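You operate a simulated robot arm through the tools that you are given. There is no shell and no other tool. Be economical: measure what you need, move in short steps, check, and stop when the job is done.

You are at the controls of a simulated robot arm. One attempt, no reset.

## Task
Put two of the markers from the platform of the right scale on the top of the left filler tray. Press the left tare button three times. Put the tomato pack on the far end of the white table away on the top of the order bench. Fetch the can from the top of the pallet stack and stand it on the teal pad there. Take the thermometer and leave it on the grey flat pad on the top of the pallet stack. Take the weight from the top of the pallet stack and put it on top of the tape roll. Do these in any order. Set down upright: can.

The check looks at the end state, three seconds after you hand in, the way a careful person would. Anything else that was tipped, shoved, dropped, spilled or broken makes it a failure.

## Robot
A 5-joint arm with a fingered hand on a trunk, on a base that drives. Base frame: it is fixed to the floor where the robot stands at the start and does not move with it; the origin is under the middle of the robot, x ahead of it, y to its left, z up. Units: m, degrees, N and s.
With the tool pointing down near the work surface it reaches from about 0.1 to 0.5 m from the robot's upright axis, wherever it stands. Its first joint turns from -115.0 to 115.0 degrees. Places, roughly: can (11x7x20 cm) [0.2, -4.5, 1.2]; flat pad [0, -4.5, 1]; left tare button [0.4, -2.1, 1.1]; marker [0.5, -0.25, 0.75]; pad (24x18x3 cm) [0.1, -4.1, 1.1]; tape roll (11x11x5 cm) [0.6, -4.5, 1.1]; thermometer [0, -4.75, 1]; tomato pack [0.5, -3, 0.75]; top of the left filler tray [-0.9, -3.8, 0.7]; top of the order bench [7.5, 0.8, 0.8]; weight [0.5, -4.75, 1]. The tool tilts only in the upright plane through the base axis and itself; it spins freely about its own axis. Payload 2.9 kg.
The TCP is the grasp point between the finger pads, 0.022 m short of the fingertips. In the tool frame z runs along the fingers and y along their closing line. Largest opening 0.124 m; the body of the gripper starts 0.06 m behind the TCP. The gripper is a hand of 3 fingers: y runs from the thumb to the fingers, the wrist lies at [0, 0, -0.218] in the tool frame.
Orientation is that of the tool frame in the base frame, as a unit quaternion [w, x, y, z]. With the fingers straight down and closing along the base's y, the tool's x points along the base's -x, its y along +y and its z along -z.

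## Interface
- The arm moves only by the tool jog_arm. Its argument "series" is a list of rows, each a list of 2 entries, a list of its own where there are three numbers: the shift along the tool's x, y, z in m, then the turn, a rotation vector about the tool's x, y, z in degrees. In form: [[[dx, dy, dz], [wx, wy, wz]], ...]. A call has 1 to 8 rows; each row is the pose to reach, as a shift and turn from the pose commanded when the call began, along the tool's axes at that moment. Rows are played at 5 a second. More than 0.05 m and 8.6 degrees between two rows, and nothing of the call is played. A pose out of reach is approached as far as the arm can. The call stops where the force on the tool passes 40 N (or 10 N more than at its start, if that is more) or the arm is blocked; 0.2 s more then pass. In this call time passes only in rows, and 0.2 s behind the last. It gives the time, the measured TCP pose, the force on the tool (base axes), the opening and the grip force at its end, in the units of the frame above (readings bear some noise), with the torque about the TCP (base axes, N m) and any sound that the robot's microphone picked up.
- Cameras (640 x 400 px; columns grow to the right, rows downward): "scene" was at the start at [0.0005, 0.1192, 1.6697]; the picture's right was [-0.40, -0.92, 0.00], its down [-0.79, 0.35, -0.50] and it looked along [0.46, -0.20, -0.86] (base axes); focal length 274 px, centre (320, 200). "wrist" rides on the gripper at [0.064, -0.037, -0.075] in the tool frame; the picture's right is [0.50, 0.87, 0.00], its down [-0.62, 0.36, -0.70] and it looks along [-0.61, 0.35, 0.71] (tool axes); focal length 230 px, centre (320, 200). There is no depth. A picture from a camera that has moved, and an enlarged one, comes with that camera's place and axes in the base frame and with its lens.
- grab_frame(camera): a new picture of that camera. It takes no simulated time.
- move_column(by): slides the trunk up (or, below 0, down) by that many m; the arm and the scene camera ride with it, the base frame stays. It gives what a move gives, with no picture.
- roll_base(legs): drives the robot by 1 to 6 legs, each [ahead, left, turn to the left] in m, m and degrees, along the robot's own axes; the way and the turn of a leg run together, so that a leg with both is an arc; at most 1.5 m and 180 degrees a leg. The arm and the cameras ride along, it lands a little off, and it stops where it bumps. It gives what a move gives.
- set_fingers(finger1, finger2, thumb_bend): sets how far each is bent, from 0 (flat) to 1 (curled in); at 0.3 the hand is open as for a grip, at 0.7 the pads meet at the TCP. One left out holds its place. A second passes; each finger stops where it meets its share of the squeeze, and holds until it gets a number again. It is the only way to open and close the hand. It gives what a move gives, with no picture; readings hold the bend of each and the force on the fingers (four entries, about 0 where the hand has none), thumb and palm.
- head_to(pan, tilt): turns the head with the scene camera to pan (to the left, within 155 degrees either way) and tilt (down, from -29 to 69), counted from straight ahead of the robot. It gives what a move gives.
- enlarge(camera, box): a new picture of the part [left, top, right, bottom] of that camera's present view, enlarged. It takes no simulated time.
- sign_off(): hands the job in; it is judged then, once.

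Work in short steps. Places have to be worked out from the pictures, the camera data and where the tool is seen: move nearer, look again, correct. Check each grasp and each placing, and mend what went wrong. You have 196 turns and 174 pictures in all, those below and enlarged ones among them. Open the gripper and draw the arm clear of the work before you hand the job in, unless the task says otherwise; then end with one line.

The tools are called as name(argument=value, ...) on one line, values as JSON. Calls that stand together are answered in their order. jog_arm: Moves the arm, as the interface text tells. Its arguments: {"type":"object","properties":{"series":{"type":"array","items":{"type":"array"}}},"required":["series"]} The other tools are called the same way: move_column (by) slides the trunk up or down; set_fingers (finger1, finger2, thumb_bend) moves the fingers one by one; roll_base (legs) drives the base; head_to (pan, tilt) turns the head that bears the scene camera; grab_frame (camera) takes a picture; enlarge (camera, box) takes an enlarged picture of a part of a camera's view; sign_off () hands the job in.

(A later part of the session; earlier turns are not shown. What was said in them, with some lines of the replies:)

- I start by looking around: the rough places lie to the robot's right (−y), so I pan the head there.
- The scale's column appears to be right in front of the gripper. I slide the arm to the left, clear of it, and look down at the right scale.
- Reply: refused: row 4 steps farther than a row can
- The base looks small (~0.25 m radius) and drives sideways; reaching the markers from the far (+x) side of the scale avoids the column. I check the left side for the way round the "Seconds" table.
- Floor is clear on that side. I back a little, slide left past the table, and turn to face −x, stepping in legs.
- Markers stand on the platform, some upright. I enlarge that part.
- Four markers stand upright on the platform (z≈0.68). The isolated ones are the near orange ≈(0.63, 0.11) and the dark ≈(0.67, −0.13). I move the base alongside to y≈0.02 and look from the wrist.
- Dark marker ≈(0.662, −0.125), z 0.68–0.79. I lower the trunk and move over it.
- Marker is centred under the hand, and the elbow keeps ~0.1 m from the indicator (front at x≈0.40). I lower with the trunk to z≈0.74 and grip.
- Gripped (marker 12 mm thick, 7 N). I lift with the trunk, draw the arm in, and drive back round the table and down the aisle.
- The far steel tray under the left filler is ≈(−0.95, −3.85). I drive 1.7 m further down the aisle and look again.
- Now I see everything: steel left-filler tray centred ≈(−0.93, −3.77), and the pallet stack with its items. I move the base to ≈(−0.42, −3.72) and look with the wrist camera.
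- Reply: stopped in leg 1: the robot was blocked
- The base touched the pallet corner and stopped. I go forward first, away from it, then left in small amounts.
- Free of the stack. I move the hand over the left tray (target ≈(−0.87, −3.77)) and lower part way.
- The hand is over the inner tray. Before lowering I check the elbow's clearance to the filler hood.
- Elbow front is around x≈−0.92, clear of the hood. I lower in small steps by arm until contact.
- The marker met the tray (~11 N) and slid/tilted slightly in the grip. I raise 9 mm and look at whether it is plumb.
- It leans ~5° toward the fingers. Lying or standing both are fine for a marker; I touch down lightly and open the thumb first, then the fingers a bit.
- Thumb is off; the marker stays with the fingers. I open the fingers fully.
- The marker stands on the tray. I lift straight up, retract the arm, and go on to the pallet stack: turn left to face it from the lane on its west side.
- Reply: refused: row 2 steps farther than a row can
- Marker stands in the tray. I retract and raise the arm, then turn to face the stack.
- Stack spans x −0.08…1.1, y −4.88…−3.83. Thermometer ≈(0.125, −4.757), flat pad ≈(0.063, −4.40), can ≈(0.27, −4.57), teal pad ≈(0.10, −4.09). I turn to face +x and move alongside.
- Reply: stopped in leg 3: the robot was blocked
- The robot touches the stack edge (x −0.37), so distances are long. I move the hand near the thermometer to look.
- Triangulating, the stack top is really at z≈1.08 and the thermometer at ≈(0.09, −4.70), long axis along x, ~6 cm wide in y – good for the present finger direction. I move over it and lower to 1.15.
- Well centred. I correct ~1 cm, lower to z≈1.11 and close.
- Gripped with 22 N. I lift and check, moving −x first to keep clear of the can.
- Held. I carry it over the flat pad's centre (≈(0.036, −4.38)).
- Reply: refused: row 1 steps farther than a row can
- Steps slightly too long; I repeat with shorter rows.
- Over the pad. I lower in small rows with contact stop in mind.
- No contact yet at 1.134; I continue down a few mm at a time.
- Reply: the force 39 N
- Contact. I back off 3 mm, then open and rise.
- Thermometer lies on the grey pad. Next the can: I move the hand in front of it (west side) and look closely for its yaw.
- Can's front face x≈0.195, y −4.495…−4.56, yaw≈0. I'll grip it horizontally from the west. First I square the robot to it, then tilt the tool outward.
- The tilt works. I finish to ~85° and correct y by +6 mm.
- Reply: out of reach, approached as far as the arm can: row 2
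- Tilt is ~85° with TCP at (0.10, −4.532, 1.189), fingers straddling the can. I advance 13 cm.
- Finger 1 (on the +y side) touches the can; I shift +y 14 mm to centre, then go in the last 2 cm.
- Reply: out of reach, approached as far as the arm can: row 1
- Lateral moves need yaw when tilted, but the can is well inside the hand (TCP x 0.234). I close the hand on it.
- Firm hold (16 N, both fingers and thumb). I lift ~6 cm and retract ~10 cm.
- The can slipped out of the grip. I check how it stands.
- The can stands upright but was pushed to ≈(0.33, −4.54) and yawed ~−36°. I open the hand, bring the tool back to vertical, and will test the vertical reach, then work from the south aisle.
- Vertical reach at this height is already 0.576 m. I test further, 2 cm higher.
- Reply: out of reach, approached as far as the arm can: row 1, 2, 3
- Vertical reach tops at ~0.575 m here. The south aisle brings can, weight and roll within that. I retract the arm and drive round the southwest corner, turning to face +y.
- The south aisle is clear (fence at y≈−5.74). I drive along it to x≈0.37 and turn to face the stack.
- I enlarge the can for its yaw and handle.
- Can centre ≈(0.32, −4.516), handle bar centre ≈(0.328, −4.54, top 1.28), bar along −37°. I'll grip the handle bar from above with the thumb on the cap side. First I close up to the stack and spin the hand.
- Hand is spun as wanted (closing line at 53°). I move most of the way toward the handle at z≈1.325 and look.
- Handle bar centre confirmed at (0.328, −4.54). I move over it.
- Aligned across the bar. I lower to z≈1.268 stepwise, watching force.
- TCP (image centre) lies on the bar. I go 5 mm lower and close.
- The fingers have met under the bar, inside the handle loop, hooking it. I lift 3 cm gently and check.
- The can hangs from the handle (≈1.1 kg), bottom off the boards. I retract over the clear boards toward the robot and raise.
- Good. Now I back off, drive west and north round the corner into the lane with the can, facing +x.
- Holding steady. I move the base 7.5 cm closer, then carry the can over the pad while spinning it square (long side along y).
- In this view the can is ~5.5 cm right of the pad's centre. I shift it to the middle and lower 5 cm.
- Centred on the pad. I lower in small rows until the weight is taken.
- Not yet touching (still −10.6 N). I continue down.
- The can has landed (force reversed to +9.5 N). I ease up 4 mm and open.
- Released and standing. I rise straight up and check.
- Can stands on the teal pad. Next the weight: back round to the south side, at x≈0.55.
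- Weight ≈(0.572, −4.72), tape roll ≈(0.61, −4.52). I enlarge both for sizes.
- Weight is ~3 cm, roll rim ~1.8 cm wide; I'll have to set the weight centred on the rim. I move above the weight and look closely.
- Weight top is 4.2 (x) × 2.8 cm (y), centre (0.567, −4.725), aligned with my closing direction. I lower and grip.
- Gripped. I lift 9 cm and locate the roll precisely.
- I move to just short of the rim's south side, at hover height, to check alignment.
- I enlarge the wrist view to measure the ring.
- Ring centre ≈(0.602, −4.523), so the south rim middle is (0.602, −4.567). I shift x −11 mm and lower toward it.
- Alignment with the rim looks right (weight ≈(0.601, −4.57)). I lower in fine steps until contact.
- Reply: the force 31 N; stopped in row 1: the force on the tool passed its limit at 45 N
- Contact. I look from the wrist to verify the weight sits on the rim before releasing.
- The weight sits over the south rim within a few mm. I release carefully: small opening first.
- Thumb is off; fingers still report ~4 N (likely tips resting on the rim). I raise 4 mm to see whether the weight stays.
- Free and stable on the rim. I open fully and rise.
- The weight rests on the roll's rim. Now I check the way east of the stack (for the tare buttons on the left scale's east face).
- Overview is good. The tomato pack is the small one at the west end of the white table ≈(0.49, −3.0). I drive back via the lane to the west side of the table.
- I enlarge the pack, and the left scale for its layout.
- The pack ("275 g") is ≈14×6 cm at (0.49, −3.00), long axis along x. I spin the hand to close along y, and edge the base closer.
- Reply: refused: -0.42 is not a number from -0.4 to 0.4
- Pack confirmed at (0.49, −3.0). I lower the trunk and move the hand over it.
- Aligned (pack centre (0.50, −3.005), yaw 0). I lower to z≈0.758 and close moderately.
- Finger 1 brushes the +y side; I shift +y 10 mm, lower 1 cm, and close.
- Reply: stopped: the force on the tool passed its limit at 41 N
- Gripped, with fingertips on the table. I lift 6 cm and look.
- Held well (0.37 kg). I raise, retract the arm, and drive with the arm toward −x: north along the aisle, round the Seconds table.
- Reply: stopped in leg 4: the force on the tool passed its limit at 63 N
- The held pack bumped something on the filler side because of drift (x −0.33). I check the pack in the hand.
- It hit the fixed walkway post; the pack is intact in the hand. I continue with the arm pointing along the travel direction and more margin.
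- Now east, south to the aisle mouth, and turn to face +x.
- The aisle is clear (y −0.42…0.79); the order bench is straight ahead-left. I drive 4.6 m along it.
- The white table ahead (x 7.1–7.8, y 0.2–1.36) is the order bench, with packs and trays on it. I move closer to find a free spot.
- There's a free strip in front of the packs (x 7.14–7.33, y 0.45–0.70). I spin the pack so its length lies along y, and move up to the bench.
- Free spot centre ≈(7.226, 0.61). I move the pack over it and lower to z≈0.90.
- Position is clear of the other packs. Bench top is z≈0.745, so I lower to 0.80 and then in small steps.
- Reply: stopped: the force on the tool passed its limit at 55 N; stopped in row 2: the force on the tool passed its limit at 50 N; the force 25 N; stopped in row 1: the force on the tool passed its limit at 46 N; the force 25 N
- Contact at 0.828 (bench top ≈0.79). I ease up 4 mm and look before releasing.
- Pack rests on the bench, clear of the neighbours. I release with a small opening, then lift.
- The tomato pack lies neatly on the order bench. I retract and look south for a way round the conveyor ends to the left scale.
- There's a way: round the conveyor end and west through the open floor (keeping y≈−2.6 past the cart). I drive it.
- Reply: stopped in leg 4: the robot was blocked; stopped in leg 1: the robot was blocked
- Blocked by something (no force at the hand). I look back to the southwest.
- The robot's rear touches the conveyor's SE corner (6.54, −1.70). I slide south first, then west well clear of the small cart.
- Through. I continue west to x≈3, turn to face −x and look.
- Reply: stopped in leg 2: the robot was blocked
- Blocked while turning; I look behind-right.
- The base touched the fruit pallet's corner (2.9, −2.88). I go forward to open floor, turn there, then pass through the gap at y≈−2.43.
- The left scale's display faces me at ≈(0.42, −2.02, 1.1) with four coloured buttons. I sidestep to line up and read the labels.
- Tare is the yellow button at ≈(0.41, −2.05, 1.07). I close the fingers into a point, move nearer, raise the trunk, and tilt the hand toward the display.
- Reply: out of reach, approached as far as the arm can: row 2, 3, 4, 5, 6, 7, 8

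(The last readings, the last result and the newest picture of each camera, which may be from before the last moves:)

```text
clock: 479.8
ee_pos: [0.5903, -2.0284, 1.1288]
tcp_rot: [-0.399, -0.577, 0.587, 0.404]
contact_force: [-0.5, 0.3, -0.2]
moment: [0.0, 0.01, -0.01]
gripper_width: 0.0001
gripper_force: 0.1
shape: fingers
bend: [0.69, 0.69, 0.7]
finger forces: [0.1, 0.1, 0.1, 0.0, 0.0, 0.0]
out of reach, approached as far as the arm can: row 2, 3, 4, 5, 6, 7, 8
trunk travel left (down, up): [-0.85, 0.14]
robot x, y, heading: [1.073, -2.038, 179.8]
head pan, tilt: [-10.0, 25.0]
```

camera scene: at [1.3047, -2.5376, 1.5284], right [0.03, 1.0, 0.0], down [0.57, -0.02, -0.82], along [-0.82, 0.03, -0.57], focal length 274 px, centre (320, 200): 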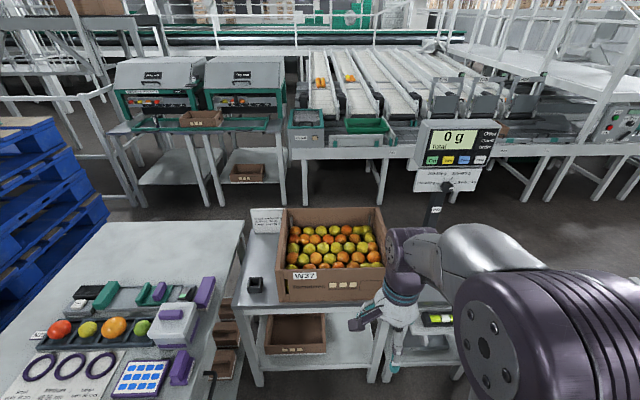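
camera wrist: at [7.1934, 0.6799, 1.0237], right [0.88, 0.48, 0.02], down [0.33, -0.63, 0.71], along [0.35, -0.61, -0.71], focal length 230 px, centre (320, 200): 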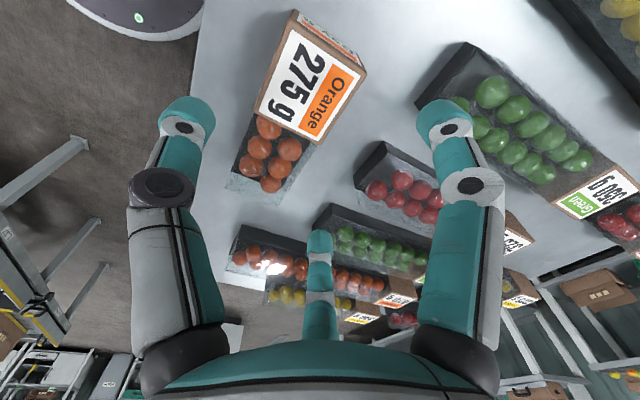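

Tilted 68° at (0.59, −2.03, 1.13). I finish the tilt and come to x≈0.50, z≈1.07, then check alignment.

jog_arm(series=[[[0, -0.006, 0.035], [-6, 0, 0]], [[0, -0.012, 0.07], [-12, 0, 0]], [[0, -0.017, 0.1], [-18, 0, 0]]])

roll_base(legs=[[0, 0.012, 1.2]])

enlarge(camera="scene", box=[220, 120, 480, 320])

grab_frame(camera="wrist")

```text
clock: 480.6
ee_pos: [0.5019, -2.0246, 1.0783]
tcp_rot: [-0.483, -0.505, 0.517, 0.493]
contact_force: [0.0, -0.2, 1.1]
moment: [0.03, 0.03, -0.01]
gripper_width: 0.0
gripper_force: 0.1
shape: fingers
bend: [0.69, 0.69, 0.7]
finger forces: [0.0, 0.1, 0.0, 0.1, 0.1, 0.0]
trunk travel left (down, up): [-0.85, 0.14]
robot x, y, heading: [1.0733, -2.0372, 179.7]
head pan, tilt: [-10.0, 25.0]
```

```text
clock: 481.3
ee_pos: [0.5021, -2.0451, 1.0773]
tcp_rot: [-0.489, -0.511, 0.512, 0.487]
contact_force: [0.3, 0.2, 0.0]
moment: [-0.01, 0.0, 0.01]
gripper_width: 0.0
gripper_force: 0.1
shape: fingers
bend: [0.69, 0.69, 0.7]
finger forces: [0.0, 0.0, 0.0, 0.1, 0.0, 0.1]
trunk travel left (down, up): [-0.85, 0.14]
robot x, y, heading: [1.0712, -2.048, -178.8]
head pan, tilt: [-10.0, 25.0]
```

```text
2.00 times, centred on (350, 220) of scene
camera zoom: at [1.0423, -2.1717, 1.7844], right [0.16, 0.99, 0.0], down [0.42, -0.07, -0.91], along [-0.9, 0.14, -0.42], focal length 548 px, centre (260, 160)
```

zoom: 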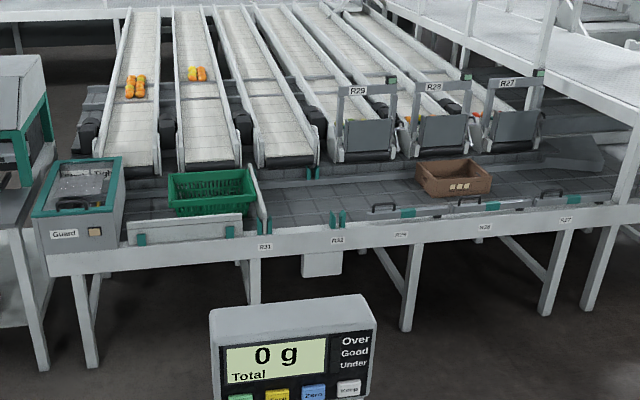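

```text
31 pictures are left
camera wrist: at [0.5795, -2.1117, 1.0458], right [-0.04, -0.5, 0.87], down [0.68, 0.62, 0.39], along [-0.73, 0.61, 0.32], focal length 230 px, centre (320, 200)
```

wrist: 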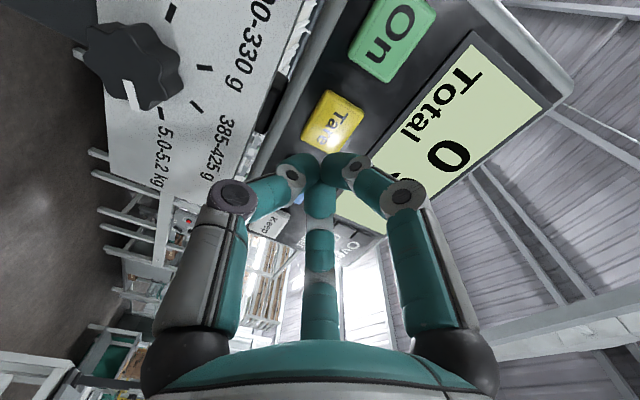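

Tare button triangulates to (0.427, −2.053, 1.081); my fingertip is 5 cm in front of it. I raise 5 mm and advance toward it.

jog_arm(series=[[[0, 0.006, 0.02], [0, 0, 0]], [[0, 0.008, 0.04], [0, 0, 0]]])

enlarge(camera="wrist", box=[220, 20, 460, 220])

```text
clock: 481.9
ee_pos: [0.4625, -2.0479, 1.0838]
tcp_rot: [-0.489, -0.511, 0.511, 0.488]
contact_force: [-0.1, -0.1, -0.4]
moment: [0.01, -0.01, 0.05]
gripper_width: 0.0
gripper_force: 0.1
shape: fingers
bend: [0.69, 0.69, 0.7]
finger forces: [0.0, 0.1, 0.0, 0.1, 0.1, 0.0]
trunk travel left (down, up): [-0.85, 0.14]
robot x, y, heading: [1.07, -2.0461, -178.7]
head pan, tilt: [-10.0, 25.0]
```

```text
2.00 times, centred on (340, 120) of wrist
camera zoom: at [0.5394, -2.1133, 1.0519], right [-0.04, -0.5, 0.87], down [0.68, 0.62, 0.39], along [-0.73, 0.61, 0.32], focal length 460 px, centre (280, 360)
```

zoom: 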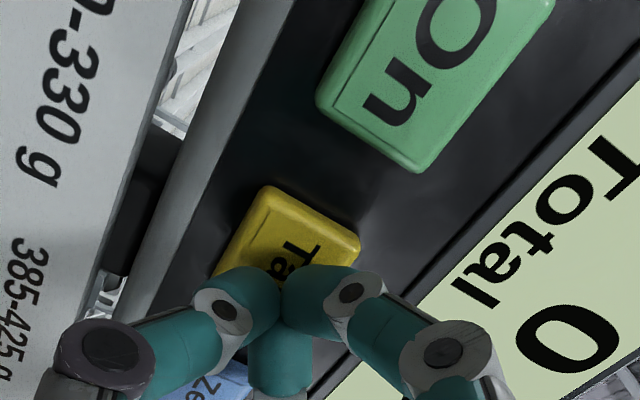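

Button is 1 cm toward −y of my tip. I correct with a small yaw and press gently.

jog_arm(series=[[[0.009, 0, 0], [0, 0.8, 0]], [[0.009, 0, 0.008], [0, 0.8, 0]]])

jog_arm(series=[[[0, 0, 0.004], [0, 0, 0]], [[0, 0, 0.008], [0, 0, 0]]])

enlarge(camera="wrist", box=[220, 20, 460, 220])

```text
clock: 482.5
ee_pos: [0.4561, -2.0556, 1.084]
tcp_rot: [0.492, 0.515, -0.507, -0.485]
contact_force: [1.5, 0.8, 0.3]
moment: [-0.02, -0.02, 0.02]
gripper_width: 0.0
gripper_force: 1.3
shape: fingers
bend: [0.7, 0.7, 0.7]
finger forces: [1.1, 1.7, 0.1, 0.0, 0.0, 0.1]
trunk travel left (down, up): [-0.85, 0.14]
robot x, y, heading: [1.0756, -2.0479, -178.8]
head pan, tilt: [-10.0, 25.0]
heard: click
```

```text
clock: 483.1
ee_pos: [0.4511, -2.056, 1.0847]
tcp_rot: [0.493, 0.515, -0.508, -0.483]
contact_force: [17.2, 0.4, -4.6]
moment: [0.0, -0.18, -0.02]
gripper_width: 0.0
gripper_force: 10.8
shape: fingers
bend: [0.71, 0.71, 0.7]
finger forces: [6.2, 6.4, 0.0, 0.1, 8.6, 0.0]
trunk travel left (down, up): [-0.85, 0.14]
robot x, y, heading: [1.0759, -2.0438, -178.7]
head pan, tilt: [-10.0, 25.0]
```

```text
2.00 times, centred on (340, 120) of wrist
camera zoom: at [0.5287, -2.121, 1.0523], right [-0.03, -0.5, 0.87], down [0.67, 0.63, 0.39], along [-0.74, 0.6, 0.32], focal length 460 px, centre (280, 360)
```

zoom: 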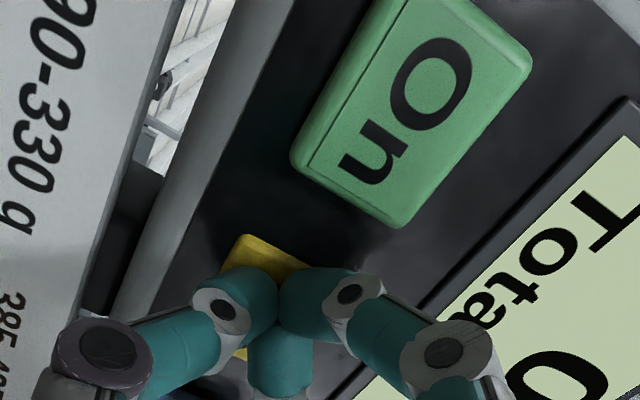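

One click heard; the button is held now. I back off 2 cm.

jog_arm(series=[[[0, 0, -0.01], [0, 0, 0]], [[0, 0, -0.02], [0, 0, 0]]])

jog_arm(series=[[[0, 0, 0.007], [0, 0, 0]], [[0, 0, 0.013], [0, 0, 0]]])

```text
clock: 483.7
ee_pos: [0.4671, -2.0569, 1.085]
tcp_rot: [0.493, 0.514, -0.507, -0.484]
contact_force: [-0.1, 0.5, 0.3]
moment: [0.0, 0.03, -0.01]
gripper_width: 0.0
gripper_force: 0.0
shape: fingers
bend: [0.7, 0.7, 0.7]
finger forces: [0.0, 0.0, 0.0, 0.0, 0.0, 0.0]
trunk travel left (down, up): [-0.85, 0.14]
robot x, y, heading: [1.0724, -2.0441, -178.9]
head pan, tilt: [-10.0, 25.0]
```

```text
clock: 484.3
ee_pos: [0.4534, -2.0568, 1.0834]
tcp_rot: [0.493, 0.516, -0.507, -0.484]
contact_force: [1.7, -0.2, -0.3]
moment: [0.0, -0.01, 0.0]
gripper_width: 0.0
gripper_force: 1.8
shape: fingers
bend: [0.7, 0.7, 0.7]
finger forces: [1.4, 2.0, 0.0, 0.0, 0.1, 0.1]
trunk travel left (down, up): [-0.85, 0.14]
robot x, y, heading: [1.068, -2.0442, -179.0]
head pan, tilt: [-10.0, 25.0]
heard: click
```

Second click. I back off and press once more.

jog_arm(series=[[[0, 0, -0.007], [0, 0, 0]], [[0, 0, -0.014], [0, 0, 0]]])

jog_arm(series=[[[0, 0, 0.007], [0, 0, 0]], [[0, 0, 0.014], [0, 0, 0]]])

jog_arm(series=[[[0, 0, -0.03], [0, 0, 0]], [[0, 0, -0.06], [0, 0, 0]], [[0, 0.01, -0.09], [0, 0, 0]]])

```text
clock: 484.9
ee_pos: [0.4669, -2.0559, 1.0856]
tcp_rot: [0.493, 0.515, -0.507, -0.485]
contact_force: [-0.3, 0.2, 0.7]
moment: [0.01, 0.01, -0.02]
gripper_width: 0.0
gripper_force: 0.1
shape: fingers
bend: [0.7, 0.7, 0.7]
finger forces: [0.1, 0.1, 0.0, 0.1, 0.0, 0.1]
trunk travel left (down, up): [-0.85, 0.14]
robot x, y, heading: [1.0735, -2.0487, -179.2]
head pan, tilt: [-10.0, 25.0]
```

```text
clock: 485.5
ee_pos: [0.4538, -2.057, 1.083]
tcp_rot: [0.493, 0.515, -0.508, -0.484]
contact_force: [2.1, 0.1, 0.1]
moment: [-0.03, 0.01, -0.01]
gripper_width: 0.0
gripper_force: 1.8
shape: fingers
bend: [0.7, 0.7, 0.7]
finger forces: [1.6, 1.9, 0.0, 0.0, 0.0, 0.0]
trunk travel left (down, up): [-0.85, 0.14]
robot x, y, heading: [1.0709, -2.0475, -179.0]
head pan, tilt: [-10.0, 25.0]
heard: click
```

```text
clock: 486.3
ee_pos: [0.5429, -2.0578, 1.0996]
tcp_rot: [0.494, 0.515, -0.507, -0.483]
contact_force: [-0.2, 1.6, 0.4]
moment: [-0.05, 0.0, -0.02]
gripper_width: 0.0
gripper_force: 0.0
shape: fingers
bend: [0.7, 0.7, 0.7]
finger forces: [0.1, 0.0, 0.0, 0.0, 0.1, 0.0]
trunk travel left (down, up): [-0.85, 0.14]
robot x, y, heading: [1.073, -2.0511, -178.8]
head pan, tilt: [-10.0, 25.0]
```

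Three clicks in all. I fold the hand back to vertical and open it.

jog_arm(series=[[[0, 0.012, -0.012], [8.5, 0, 0]], [[0, 0.024, -0.024], [17, 0, 0]], [[0, 0.036, -0.036], [25.5, 0, 0]], [[0, 0.048, -0.048], [34, 0, 0]], [[0, 0.06, -0.06], [42.5, 0, 0]], [[0, 0.072, -0.08], [51, 0, 0]], [[0, 0.08, -0.1], [59.5, 0, 0]], [[0, 0.08, -0.12], [68, 0, 0]]])

set_fingers(finger1=0.3, finger2=0.3, thumb_bend=0.3)

jog_arm(series=[[[0, -0.03, 0], [8.5, 0, 0]], [[0, -0.06, 0], [17.5, 0, 0]]])

```text
clock: 488.1
ee_pos: [0.6611, -2.0525, 1.1832]
tcp_rot: [0.12, 0.702, -0.692, -0.118]
contact_force: [0.0, -0.2, -0.3]
moment: [-0.01, -0.06, 0.0]
gripper_width: 0.0003
gripper_force: 0.0
shape: fingers
bend: [0.7, 0.7, 0.7]
finger forces: [0.1, 0.0, 0.0, 0.0, 0.0, 0.0]
trunk travel left (down, up): [-0.85, 0.14]
robot x, y, heading: [1.0717, -2.0475, -179.2]
head pan, tilt: [-10.0, 25.0]
```

```text
clock: 489.1
ee_pos: [0.6605, -2.0526, 1.1823]
tcp_rot: [0.12, 0.702, -0.692, -0.118]
contact_force: [0.6, -0.3, -0.2]
moment: [0.01, -0.02, 0.01]
gripper_width: 0.1039
gripper_force: 0.1
shape: fingers
bend: [0.3, 0.3, 0.3]
finger forces: [0.0, 0.0, 0.1, 0.1, 0.0, 0.0]
trunk travel left (down, up): [-0.85, 0.14]
robot x, y, heading: [1.0695, -2.0487, -179.1]
head pan, tilt: [-10.0, 25.0]
```

```text
refused: row 2 steps farther than a row can; nothing moved
```

jog_arm(series=[[[0, -0.025, 0], [6.5, 0, 0]], [[0, -0.05, 0], [13, 0, 0]], [[0, -0.075, 0], [19.4, 0, 0]]])

roll_base(legs=[[-0.27, 0, -0.9], [0, 0.38, 0], [-1.45, 0, 0], [-0.75, 0, 0]])

```text
clock: 489.9
ee_pos: [0.7312, -2.0544, 1.1589]
tcp_rot: [0.001, 0.712, -0.702, 0.001]
contact_force: [0.3, -0.7, 0.3]
moment: [0.01, 0.0, -0.03]
gripper_width: 0.1035
gripper_force: 0.1
shape: fingers
bend: [0.3, 0.3, 0.3]
finger forces: [0.1, 0.0, 0.0, 0.0, 0.0, 0.1]
trunk travel left (down, up): [-0.85, 0.14]
robot x, y, heading: [1.0707, -2.0465, -178.7]
head pan, tilt: [-10.0, 25.0]
```

```text
clock: 504.3
ee_pos: [3.2156, -2.4165, 1.1596]
tcp_rot: [-0.001, -0.705, 0.709, 0.0]
contact_force: [0.5, -0.3, -0.5]
moment: [0.0, 0.0, 0.01]
gripper_width: 0.1037
gripper_force: 0.2
shape: fingers
bend: [0.3, 0.3, 0.3]
finger forces: [0.0, 0.0, 0.0, 0.0, 0.1, 0.1]
trunk travel left (down, up): [-0.85, 0.14]
robot x, y, heading: [3.5553, -2.4185, 179.8]
head pan, tilt: [-10.0, 25.0]
```

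Through the gap again; I retrace the way east round the conveyor end.

roll_base(legs=[[-0.9, 0.34, 0.2], [-1.15, 0, 0], [-1.15, -0.6, 0], [-0.17, -0.27, 0]])

```text
clock: 522.7
ee_pos: [6.5857, -1.8528, 1.1595]
tcp_rot: [0.0, -0.707, 0.707, 0.0]
contact_force: [0.5, 0.1, -0.5]
moment: [0.0, -0.01, 0.02]
gripper_width: 0.1035
gripper_force: 0.0
shape: fingers
bend: [0.3, 0.3, 0.3]
finger forces: [0.0, 0.1, 0.0, 0.0, 0.0, 0.1]
trunk travel left (down, up): [-0.85, 0.14]
robot x, y, heading: [6.9277, -1.8526, -179.7]
head pan, tilt: [-10.0, 25.0]
```

move_column(by=0.12)

roll_base(legs=[[0, -1.4, -0.3], [0.2, -0.35, 0], [0, -0.4, 0], [1.4, 0, 0], [1.4, 0.13, 0]])

```text
clock: 524.2
ee_pos: [6.5847, -1.8553, 1.2796]
tcp_rot: [0.0, -0.707, 0.707, -0.001]
contact_force: [0.0, -0.8, 0.0]
moment: [0.02, 0.0, -0.02]
gripper_width: 0.1037
gripper_force: 0.1
shape: fingers
bend: [0.3, 0.3, 0.3]
finger forces: [0.0, 0.0, 0.0, 0.1, 0.0, 0.0]
trunk travel left (down, up): [-0.97, 0.02]
robot x, y, heading: [6.9261, -1.8537, -179.7]
head pan, tilt: [-10.0, 25.0]
```

```text
clock: 548.8
ee_pos: [3.5596, 0.2181, 1.2798]
tcp_rot: [0.001, -0.697, 0.717, -0.001]
contact_force: [0.3, -0.2, 0.0]
moment: [0.01, 0.04, 0.02]
gripper_width: 0.1035
gripper_force: 0.2
shape: fingers
bend: [0.3, 0.3, 0.3]
finger forces: [0.0, 0.0, 0.1, 0.0, 0.0, 0.1]
trunk travel left (down, up): [-0.97, 0.02]
robot x, y, heading: [3.9026, 0.2104, 178.6]
head pan, tilt: [-10.0, 25.0]
```

roll_base(legs=[[1.42, 0.05, 1.4], [1.38, 0.04, 0]])

head_to(pan=0, tilt=50)

grab_frame(camera="scene")

grab_frame(camera="wrist")

```text
clock: 562.4
ee_pos: [0.7397, 0.15, 1.2788]
tcp_rot: [-0.001, -0.704, 0.71, -0.001]
contact_force: [0.0, 0.6, -0.2]
moment: [-0.03, 0.0, 0.02]
gripper_width: 0.1037
gripper_force: 0.0
shape: fingers
bend: [0.3, 0.3, 0.3]
finger forces: [0.0, 0.1, 0.0, 0.0, 0.0, 0.0]
trunk travel left (down, up): [-0.97, 0.02]
robot x, y, heading: [1.0793, 0.1493, 179.5]
head pan, tilt: [-10.0, 25.0]
```

```text
clock: 563.3
ee_pos: [0.7385, 0.1509, 1.2783]
tcp_rot: [0.0, -0.704, 0.711, 0.0]
contact_force: [-0.4, -0.3, 1.4]
moment: [-0.03, -0.03, -0.01]
gripper_width: 0.1035
gripper_force: 0.1
shape: fingers
bend: [0.3, 0.3, 0.3]
finger forces: [0.1, 0.0, 0.1, 0.1, 0.1, 0.1]
trunk travel left (down, up): [-0.97, 0.02]
robot x, y, heading: [1.0804, 0.1473, 179.6]
head pan, tilt: [0.0, 50.0]
```

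```text
28 pictures are left
camera scene: at [1.0605, 0.0062, 1.8667], right [0.01, 1.0, 0.0], down [0.77, -0.01, -0.64], along [-0.64, 0.0, -0.77], focal length 274 px, centre (320, 200)
```

scene: 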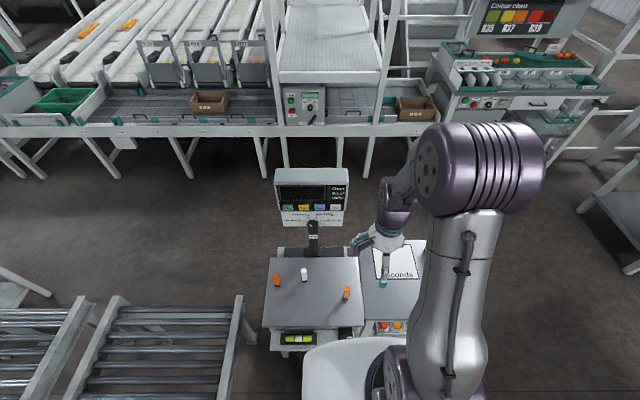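

```text
27 pictures are left
camera wrist: at [0.7744, 0.0842, 1.3556], right [-0.87, -0.49, 0.0], down [-0.35, 0.62, 0.7], along [-0.34, 0.61, -0.71], focal length 230 px, centre (320, 200)
```

wrist: 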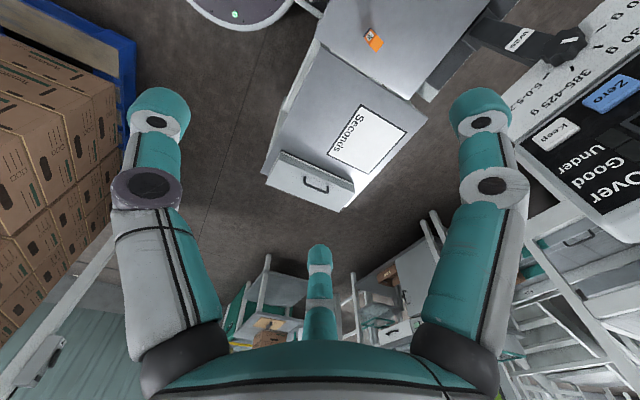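

Orange marker ≈(0.622, 0.117). I lower the trunk and move above it for a close look at its yaw.

jog_arm(series=[[[0.01, 0.035, 0], [0, 0, 0]], [[0.02, 0.07, 0], [0, 0, 0]], [[0.034, 0.1, 0], [0, 0, 0]]])

move_column(by=-0.36)

grab_frame(camera="wrist")

```text
clock: 564.1
ee_pos: [0.6369, 0.1174, 1.279]
tcp_rot: [0.0, -0.703, 0.711, -0.001]
contact_force: [-0.1, -0.1, 0.1]
moment: [0.01, 0.0, 0.04]
gripper_width: 0.1037
gripper_force: 0.1
shape: fingers
bend: [0.3, 0.3, 0.3]
finger forces: [0.1, 0.1, 0.0, 0.1, 0.0, 0.0]
trunk travel left (down, up): [-0.97, 0.02]
robot x, y, heading: [1.0782, 0.1479, 179.4]
head pan, tilt: [0.0, 50.0]
```

```text
clock: 567.6
ee_pos: [0.6388, 0.1171, 0.9192]
tcp_rot: [0.0, -0.703, 0.711, 0.0]
contact_force: [0.9, 0.0, 0.3]
moment: [0.01, -0.05, 0.02]
gripper_width: 0.1034
gripper_force: 0.1
shape: fingers
bend: [0.3, 0.3, 0.3]
finger forces: [0.0, 0.1, 0.0, 0.0, 0.0, 0.1]
trunk travel left (down, up): [-0.61, 0.38]
robot x, y, heading: [1.0782, 0.1479, 179.7]
head pan, tilt: [0.0, 50.0]
```

```text
26 pictures are left
camera wrist: at [0.6751, 0.0514, 0.9961], right [-0.87, -0.49, 0.0], down [-0.35, 0.62, 0.7], along [-0.34, 0.61, -0.71], focal length 230 px, centre (320, 200)
```

wrist: 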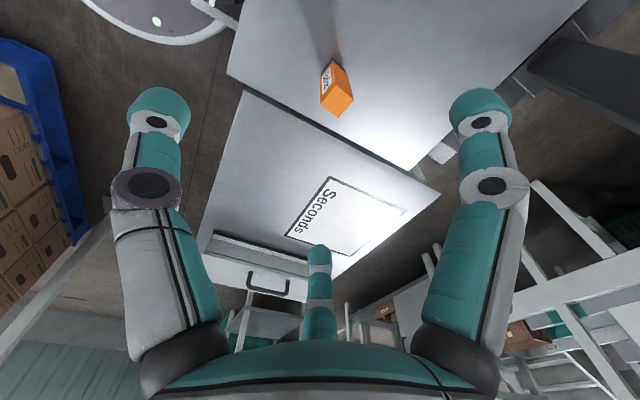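

enlarge(camera="wrist", box=[290, 30, 390, 130])

```text
4.00 times, centred on (340, 80) of wrist
camera zoom: at [0.6751, 0.0514, 0.9961], right [-0.87, -0.49, 0.0], down [-0.35, 0.62, 0.7], along [-0.34, 0.61, -0.71], focal length 920 px, centre (240, 680)
```

zoom: 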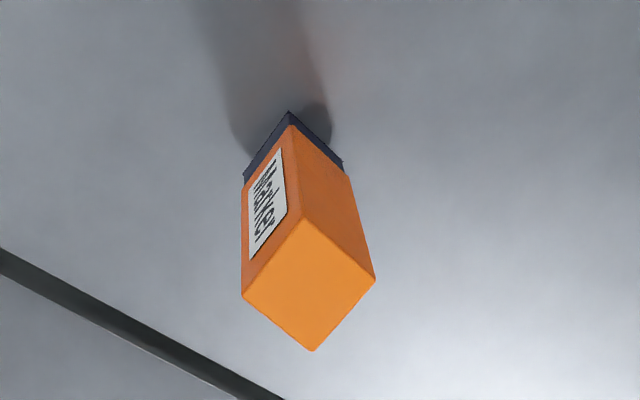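

The orange marker is a 2 cm square post at (0.624, 0.113), yaw ≈−8°. I align and lower onto it.

jog_arm(series=[[[0.004, 0.015, 0], [0, 0, 8]]])

move_column(by=-0.174)

set_fingers(finger1=0.7, finger2=0.7, thumb_bend=0.7)

grab_frame(camera="wrist")

```text
clock: 568.0
ee_pos: [0.6223, 0.1141, 0.9195]
tcp_rot: [0.0, -0.652, 0.758, 0.0]
contact_force: [-0.8, -0.5, -0.4]
moment: [-0.01, -0.06, -0.03]
gripper_width: 0.1034
gripper_force: 0.2
shape: fingers
bend: [0.3, 0.3, 0.3]
finger forces: [0.0, 0.0, 0.0, 0.0, 0.1, 0.0]
trunk travel left (down, up): [-0.61, 0.38]
robot x, y, heading: [1.0809, 0.1462, 179.7]
head pan, tilt: [0.0, 50.0]
```

```text
clock: 570.0
ee_pos: [0.6245, 0.1134, 0.745]
tcp_rot: [0.0, -0.652, 0.759, 0.001]
contact_force: [-0.3, 0.6, 0.3]
moment: [0.01, -0.01, 0.01]
gripper_width: 0.1035
gripper_force: 0.1
shape: fingers
bend: [0.3, 0.3, 0.3]
finger forces: [0.0, 0.0, 0.1, 0.0, 0.1, 0.0]
trunk travel left (down, up): [-0.436, 0.554]
robot x, y, heading: [1.0793, 0.1493, 179.4]
head pan, tilt: [0.0, 50.0]
```

```text
clock: 571.0
ee_pos: [0.6238, 0.1141, 0.746]
tcp_rot: [0.001, -0.652, 0.758, 0.0]
contact_force: [0.1, 0.6, -0.2]
moment: [-0.04, 0.0, -0.01]
gripper_width: 0.012
gripper_force: 6.5
shape: fingers
bend: [0.62, 0.62, 0.67]
finger forces: [4.6, 4.8, 0.0, 0.1, 4.0, 0.1]
trunk travel left (down, up): [-0.436, 0.554]
robot x, y, heading: [1.0824, 0.1454, 179.8]
head pan, tilt: [0.0, 50.0]
```

```text
24 pictures are left
camera wrist: at [0.6504, 0.043, 0.8213], right [-0.93, -0.36, 0.0], down [-0.26, 0.66, 0.7], along [-0.26, 0.65, -0.71], focal length 230 px, centre (320, 200)
```

wrist: 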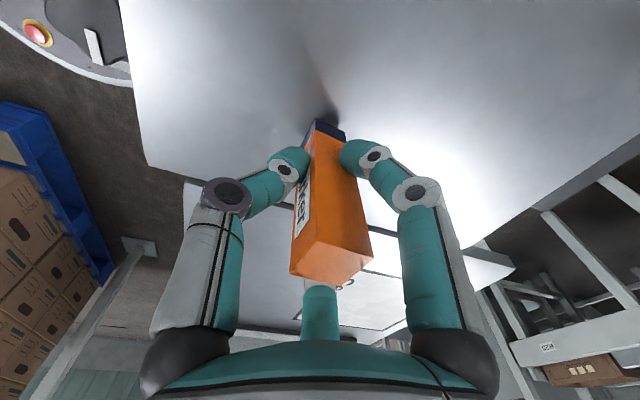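

Gripped. I lift, retract, and take it north round the table and down the west aisle.

move_column(by=0.36)

jog_arm(series=[[[0, -0.04, 0], [0, 0, 0]], [[0, -0.08, 0], [0, 0, 0]], [[-0.01, -0.12, 0], [0, 0, 0]], [[-0.02, -0.155, 0], [0, 0, 0]]])

roll_base(legs=[[0, -1.0, 0.3], [1.17, 0, 0], [0, 1.4, 0], [0, 1.3, 0]])

```text
clock: 574.5
ee_pos: [0.6241, 0.1134, 1.1056]
tcp_rot: [0.0, -0.651, 0.759, 0.0]
contact_force: [-0.4, 0.3, -1.4]
moment: [0.0, -0.04, -0.03]
gripper_width: 0.0121
gripper_force: 6.4
shape: fingers
bend: [0.62, 0.62, 0.67]
finger forces: [4.6, 4.7, 0.0, 0.1, 4.0, 0.0]
trunk travel left (down, up): [-0.796, 0.194]
robot x, y, heading: [1.081, 0.148, 179.6]
head pan, tilt: [0.0, 50.0]
```

```text
clock: 575.5
ee_pos: [0.7815, 0.1114, 1.1041]
tcp_rot: [0.0, -0.652, 0.758, 0.001]
contact_force: [-0.8, 0.1, -0.1]
moment: [-0.01, 0.01, 0.0]
gripper_width: 0.0121
gripper_force: 7.1
shape: fingers
bend: [0.62, 0.62, 0.67]
finger forces: [4.7, 4.7, 0.0, 0.0, 4.0, 0.1]
trunk travel left (down, up): [-0.796, 0.194]
robot x, y, heading: [1.0833, 0.1512, 179.6]
head pan, tilt: [0.0, 50.0]
```

```text
clock: 598.9
ee_pos: [-0.3415, -1.5834, 1.1038]
tcp_rot: [0.0, -0.669, 0.743, -0.001]
contact_force: [-0.3, -0.4, -0.9]
moment: [0.0, 0.05, -0.03]
gripper_width: 0.0116
gripper_force: 7.1
shape: fingers
bend: [0.62, 0.62, 0.67]
finger forces: [4.6, 4.8, 0.1, 0.0, 3.9, 0.0]
trunk travel left (down, up): [-0.796, 0.194]
robot x, y, heading: [-0.0422, -1.5336, -178.1]
head pan, tilt: [0.0, 50.0]
```

roll_base(legs=[[0.25, 1.3, -1.9], [0.1, 0.6, 0], [0.02, 0.26, 0]])

head_to(pan=8, tilt=55)

grab_frame(camera="scene")

```text
clock: 610.0
ee_pos: [-0.7157, -3.7209, 1.1047]
tcp_rot: [0.0, -0.65, 0.76, 0.0]
contact_force: [0.1, -0.3, -0.1]
moment: [0.0, 0.03, 0.0]
gripper_width: 0.0115
gripper_force: 6.5
shape: fingers
bend: [0.62, 0.62, 0.67]
finger forces: [4.6, 4.8, 0.0, 0.1, 4.0, 0.0]
trunk travel left (down, up): [-0.796, 0.194]
robot x, y, heading: [-0.4159, -3.684, 179.2]
head pan, tilt: [0.0, 50.0]
```

```text
clock: 610.7
ee_pos: [-0.7141, -3.7213, 1.1031]
tcp_rot: [0.0, -0.65, 0.76, 0.0]
contact_force: [-0.5, -0.1, 0.1]
moment: [-0.02, 0.02, -0.03]
gripper_width: 0.0115
gripper_force: 6.9
shape: fingers
bend: [0.62, 0.62, 0.67]
finger forces: [4.7, 4.9, 0.0, 0.1, 3.9, 0.0]
trunk travel left (down, up): [-0.796, 0.194]
robot x, y, heading: [-0.4124, -3.6831, 179.0]
head pan, tilt: [8.0, 55.0]
```

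```text
23 pictures are left
camera scene: at [-0.4291, -3.8387, 1.6861], right [-0.13, 0.99, 0.0], down [0.81, 0.1, -0.57], along [-0.57, -0.07, -0.82], focal length 274 px, centre (320, 200)
```

scene: 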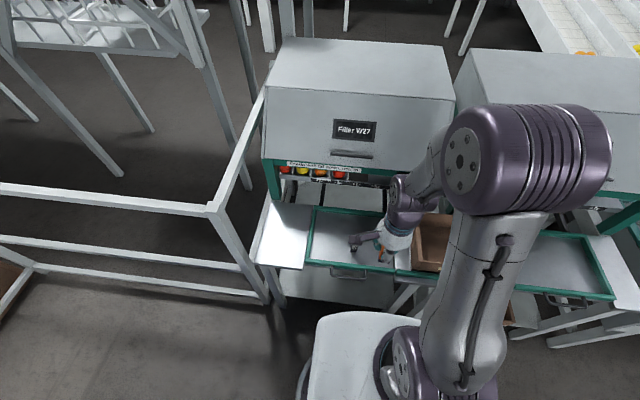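

I move the second marker over the tray's left part, target (−0.88, −3.855), clear of the first marker.

jog_arm(series=[[[0.032, 0.029, 0], [0, 0, 0]], [[0.064, 0.058, 0], [0, 0, 0]], [[0.096, 0.087, 0], [0, 0, 0]], [[0.128, 0.115, 0], [0, 0, 0]], [[0.158, 0.143, 0], [0, 0, 0]]])

move_column(by=-0.22)

enlarge(camera="scene", box=[250, 130, 490, 300])

grab_frame(camera="wrist")

```text
clock: 611.9
ee_pos: [-0.8816, -3.8567, 1.1047]
tcp_rot: [0.002, -0.65, 0.76, -0.001]
contact_force: [0.1, -0.5, -0.7]
moment: [0.04, 0.0, 0.0]
gripper_width: 0.0114
gripper_force: 6.7
shape: fingers
bend: [0.62, 0.62, 0.67]
finger forces: [4.8, 4.9, 0.1, 0.0, 3.7, 0.1]
trunk travel left (down, up): [-0.796, 0.194]
robot x, y, heading: [-0.4136, -3.6846, 179.2]
head pan, tilt: [8.0, 55.0]
```

```text
clock: 614.2
ee_pos: [-0.8809, -3.8548, 0.8839]
tcp_rot: [0.0, -0.649, 0.761, -0.001]
contact_force: [0.5, -0.3, -0.5]
moment: [-0.01, 0.01, 0.01]
gripper_width: 0.0113
gripper_force: 6.9
shape: fingers
bend: [0.62, 0.62, 0.67]
finger forces: [4.8, 4.9, 0.1, 0.1, 3.8, 0.0]
trunk travel left (down, up): [-0.576, 0.414]
robot x, y, heading: [-0.4117, -3.6861, 179.2]
head pan, tilt: [8.0, 55.0]
```

```text
2.35 times, centred on (370, 215) of scene
camera zoom: at [-0.4291, -3.8383, 1.4661], right [-0.13, 0.99, 0.0], down [0.81, 0.1, -0.57], along [-0.57, -0.07, -0.82], focal length 645 px, centre (202, 165)
```

zoom: 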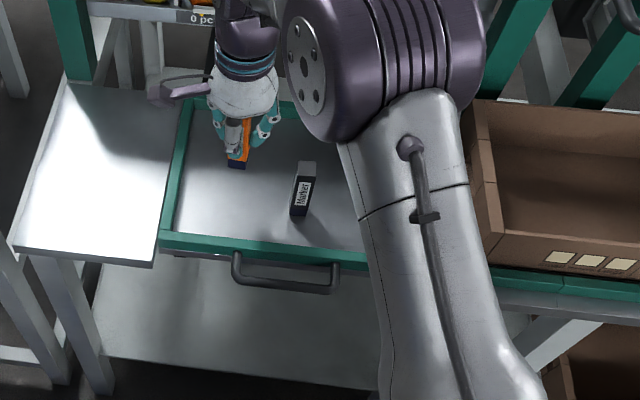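

```text
21 pictures are left
camera wrist: at [-0.8542, -3.9255, 0.9612], right [-0.93, -0.36, 0.0], down [-0.26, 0.67, 0.7], along [-0.25, 0.66, -0.71], focal length 230 px, centre (320, 200)
```

wrist: 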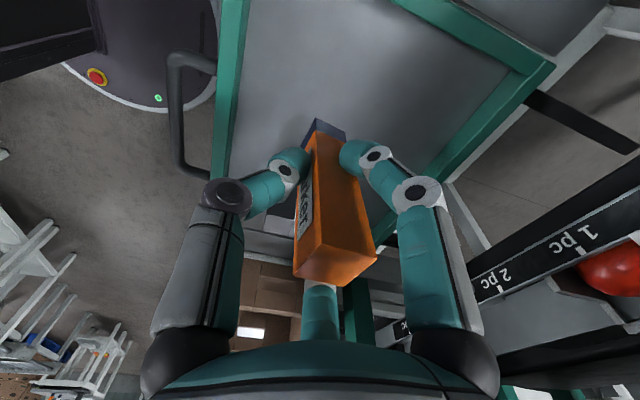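

Both visible; the spot is clear. I lower to just above contact (expected TCP ≈0.803), then in 2 mm steps.

move_column(by=-0.074)

jog_arm(series=[[[0, 0, 0.002], [0, 0, 0]], [[0, 0, 0.004], [0, 0, 0]]])

jog_arm(series=[[[0, 0, 0.002], [0, 0, 0]]])

```text
clock: 615.4
ee_pos: [-0.8804, -3.8547, 0.8108]
tcp_rot: [-0.001, -0.649, 0.76, 0.0]
contact_force: [0.6, -0.2, -1.5]
moment: [0.0, -0.03, 0.0]
gripper_width: 0.0112
gripper_force: 6.1
shape: fingers
bend: [0.62, 0.62, 0.67]
finger forces: [4.8, 5.0, 0.1, 0.1, 3.7, 0.0]
trunk travel left (down, up): [-0.502, 0.488]
robot x, y, heading: [-0.4134, -3.689, 179.4]
head pan, tilt: [8.0, 55.0]
```

```text
clock: 616.0
ee_pos: [-0.8806, -3.8557, 0.8068]
tcp_rot: [0.0, -0.649, 0.761, 0.0]
contact_force: [-0.1, -0.1, 0.0]
moment: [0.0, -0.01, 0.01]
gripper_width: 0.0115
gripper_force: 6.9
shape: fingers
bend: [0.62, 0.62, 0.67]
finger forces: [4.8, 4.9, 0.0, 0.0, 3.8, 0.1]
trunk travel left (down, up): [-0.502, 0.488]
robot x, y, heading: [-0.4128, -3.6845, 179.0]
head pan, tilt: [8.0, 55.0]
```

```text
clock: 616.4
ee_pos: [-0.8799, -3.8553, 0.8059]
tcp_rot: [0.0, -0.65, 0.76, 0.0]
contact_force: [0.4, 0.5, -1.0]
moment: [-0.01, -0.02, -0.01]
gripper_width: 0.0114
gripper_force: 6.8
shape: fingers
bend: [0.62, 0.62, 0.67]
finger forces: [4.7, 4.9, 0.1, 0.0, 3.7, 0.1]
trunk travel left (down, up): [-0.502, 0.488]
robot x, y, heading: [-0.4158, -3.6829, 178.9]
head pan, tilt: [8.0, 55.0]
```

jog_arm(series=[[[0, 0, 0.0015], [0, 0, 0]], [[0, 0, 0.003], [0, 0, 0]]])

jog_arm(series=[[[0, 0, 0.0015], [0, 0, 0]], [[0, 0, 0.003], [0, 0, 0]]])

```text
clock: 617.0
ee_pos: [-0.8807, -3.8549, 0.8047]
tcp_rot: [-0.001, -0.649, 0.76, 0.001]
contact_force: [0.8, 1.2, 10.4]
moment: [0.03, 0.01, 0.03]
gripper_width: 0.0107
gripper_force: 8.6
shape: fingers
bend: [0.63, 0.62, 0.68]
finger forces: [5.5, 6.8, 0.1, 0.0, 5.1, 0.1]
trunk travel left (down, up): [-0.502, 0.488]
robot x, y, heading: [-0.4153, -3.683, 179.3]
head pan, tilt: [8.0, 55.0]
```

```text
clock: 617.5
ee_pos: [-0.8784, -3.854, 0.799]
tcp_rot: [0.0, -0.65, 0.76, 0.001]
contact_force: [0.8, 0.8, 11.7]
moment: [0.04, 0.04, 0.02]
gripper_width: 0.0097
gripper_force: 8.6
shape: fingers
bend: [0.63, 0.62, 0.68]
finger forces: [6.2, 7.5, 0.0, 0.0, 4.1, 0.0]
trunk travel left (down, up): [-0.502, 0.488]
robot x, y, heading: [-0.414, -3.6851, 179.2]
head pan, tilt: [8.0, 55.0]
```

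Contact (11 N). I ease up 3 mm and open as before: thumb first, then the rest.

jog_arm(series=[[[0, 0, -0.004], [0, 0, 0]]])

set_fingers(thumb_bend=0.5)

set_fingers(finger1=0.3, finger2=0.3, thumb_bend=0.3)

grab_frame(camera="wrist")

```text
clock: 618.0
ee_pos: [-0.8799, -3.8543, 0.8022]
tcp_rot: [0.001, -0.65, 0.76, 0.0]
contact_force: [0.1, -0.7, -1.7]
moment: [0.0, 0.02, 0.02]
gripper_width: 0.0102
gripper_force: 6.9
shape: fingers
bend: [0.62, 0.62, 0.68]
finger forces: [5.0, 5.4, 0.0, 0.1, 3.0, 0.1]
trunk travel left (down, up): [-0.502, 0.488]
robot x, y, heading: [-0.4158, -3.6855, 179.1]
head pan, tilt: [8.0, 55.0]
```

```text
clock: 619.0
ee_pos: [-0.8823, -3.8552, 0.8031]
tcp_rot: [0.001, -0.65, 0.76, 0.0]
contact_force: [0.8, -0.3, -1.1]
moment: [0.01, 0.0, 0.0]
gripper_width: 0.0334
gripper_force: 5.5
shape: fingers
bend: [0.62, 0.62, 0.5]
finger forces: [5.8, 5.8, 0.1, 0.1, 0.0, 0.0]
trunk travel left (down, up): [-0.502, 0.488]
robot x, y, heading: [-0.4141, -3.6836, 179.2]
head pan, tilt: [8.0, 55.0]
```

```text
clock: 620.0
ee_pos: [-0.88, -3.8545, 0.8031]
tcp_rot: [0.0, -0.649, 0.761, 0.0]
contact_force: [-0.4, -0.6, -1.1]
moment: [-0.01, 0.03, 0.01]
gripper_width: 0.1036
gripper_force: 0.0
shape: fingers
bend: [0.3, 0.3, 0.3]
finger forces: [0.0, 0.0, 0.0, 0.1, 0.1, 0.0]
trunk travel left (down, up): [-0.502, 0.488]
robot x, y, heading: [-0.4173, -3.6853, 179.3]
head pan, tilt: [8.0, 55.0]
```

```text
20 pictures are left
camera wrist: at [-0.8538, -3.9252, 0.8792], right [-0.93, -0.36, 0.0], down [-0.26, 0.67, 0.7], along [-0.25, 0.66, -0.71], focal length 230 px, centre (320, 200)
```

wrist: 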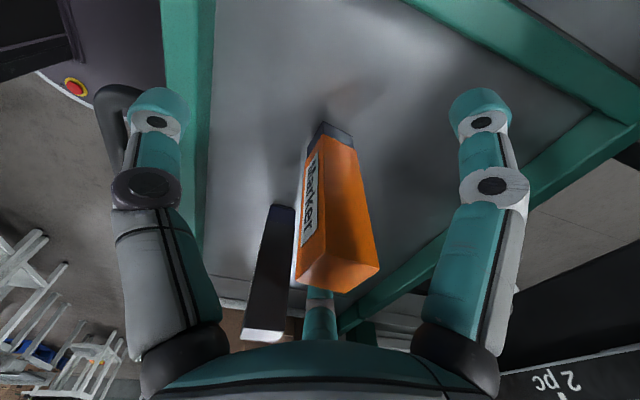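

Standing. I raise straight up, retract, and check both markers and the pallet stack.

move_column(by=0.36)

jog_arm(series=[[[-0.03, -0.032, 0], [0, 0, 0]], [[-0.06, -0.064, 0], [0, 0, 0]], [[-0.09, -0.096, 0], [0, 0, 0]], [[-0.11, -0.128, 0], [0, 0, 0]], [[-0.12, -0.16, 0], [0, 0, 0]]])

enlarge(camera="scene", box=[220, 130, 460, 300])

head_to(pan=115, tilt=38)

enlarge(camera="scene", box=[60, 80, 460, 330])

```text
clock: 623.5
ee_pos: [-0.8805, -3.8552, 1.1632]
tcp_rot: [0.0, -0.649, 0.761, 0.001]
contact_force: [0.4, -1.2, -0.8]
moment: [0.01, 0.03, -0.04]
gripper_width: 0.1035
gripper_force: 0.2
shape: fingers
bend: [0.3, 0.3, 0.3]
finger forces: [0.0, 0.1, 0.0, 0.0, 0.1, 0.1]
trunk travel left (down, up): [-0.862, 0.128]
robot x, y, heading: [-0.4113, -3.6862, 179.1]
head pan, tilt: [8.0, 55.0]
```

```text
clock: 624.6
ee_pos: [-0.7014, -3.7594, 1.1624]
tcp_rot: [0.0, -0.649, 0.761, 0.0]
contact_force: [0.6, -0.9, -0.4]
moment: [0.03, -0.01, 0.0]
gripper_width: 0.1035
gripper_force: 0.1
shape: fingers
bend: [0.3, 0.3, 0.3]
finger forces: [0.0, 0.0, 0.0, 0.0, 0.0, 0.0]
trunk travel left (down, up): [-0.862, 0.128]
robot x, y, heading: [-0.4143, -3.6833, 179.2]
head pan, tilt: [8.0, 55.0]
```

```text
2.35 times, centred on (340, 215) of scene
camera zoom: at [-0.4276, -3.8385, 1.7521], right [-0.13, 0.99, 0.0], down [0.81, 0.1, -0.57], along [-0.57, -0.07, -0.82], focal length 645 px, centre (273, 165)
```

zoom: 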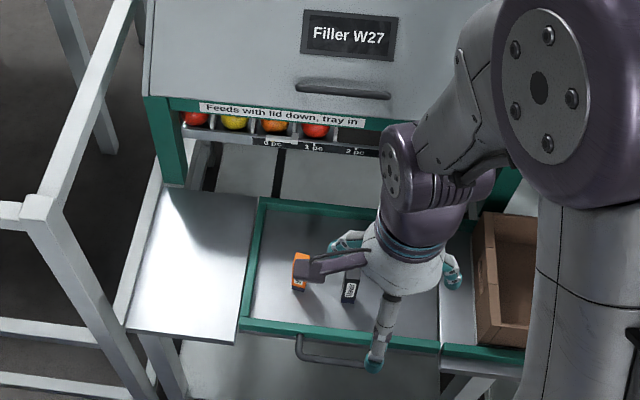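

```text
clock: 626.5
ee_pos: [-0.7023, -3.7586, 1.1626]
tcp_rot: [0.0, -0.65, 0.76, 0.0]
contact_force: [-0.2, 0.6, -0.1]
moment: [0.0, -0.01, -0.01]
gripper_width: 0.1039
gripper_force: 0.0
shape: fingers
bend: [0.3, 0.3, 0.3]
finger forces: [0.0, 0.2, 0.0, 0.0, 0.0, 0.0]
trunk travel left (down, up): [-0.862, 0.128]
robot x, y, heading: [-0.4139, -3.6832, 179.1]
head pan, tilt: [115.0, 38.0]
```

```text
1.60 times, centred on (260, 205) of scene
camera zoom: at [-0.3221, -3.9079, 1.7758], right [-0.91, -0.41, 0.0], down [-0.25, 0.56, -0.79], along [0.32, -0.72, -0.62], focal length 439 px, centre (416, 192)
```

zoom: 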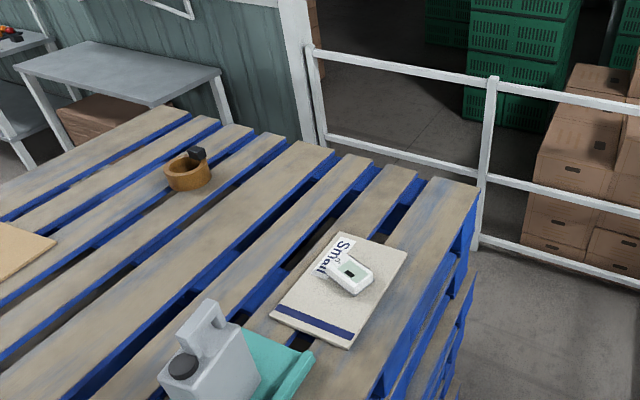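

Everything checks out: both markers are on the left filler tray, the weight is on the roll, the thermometer is on the pad, and the can is upright on the teal pad. The hand is open and clear, so I hand in.

sign_off()

```text
The job is handed in.
```

All six tasks are done and handed in. On the way, the held tomato pack hit the walkway post, and the robot's base touched the pallet stack, the conveyor end and the fruit pallet. The pack looked intact and I saw nothing out of place afterwards.
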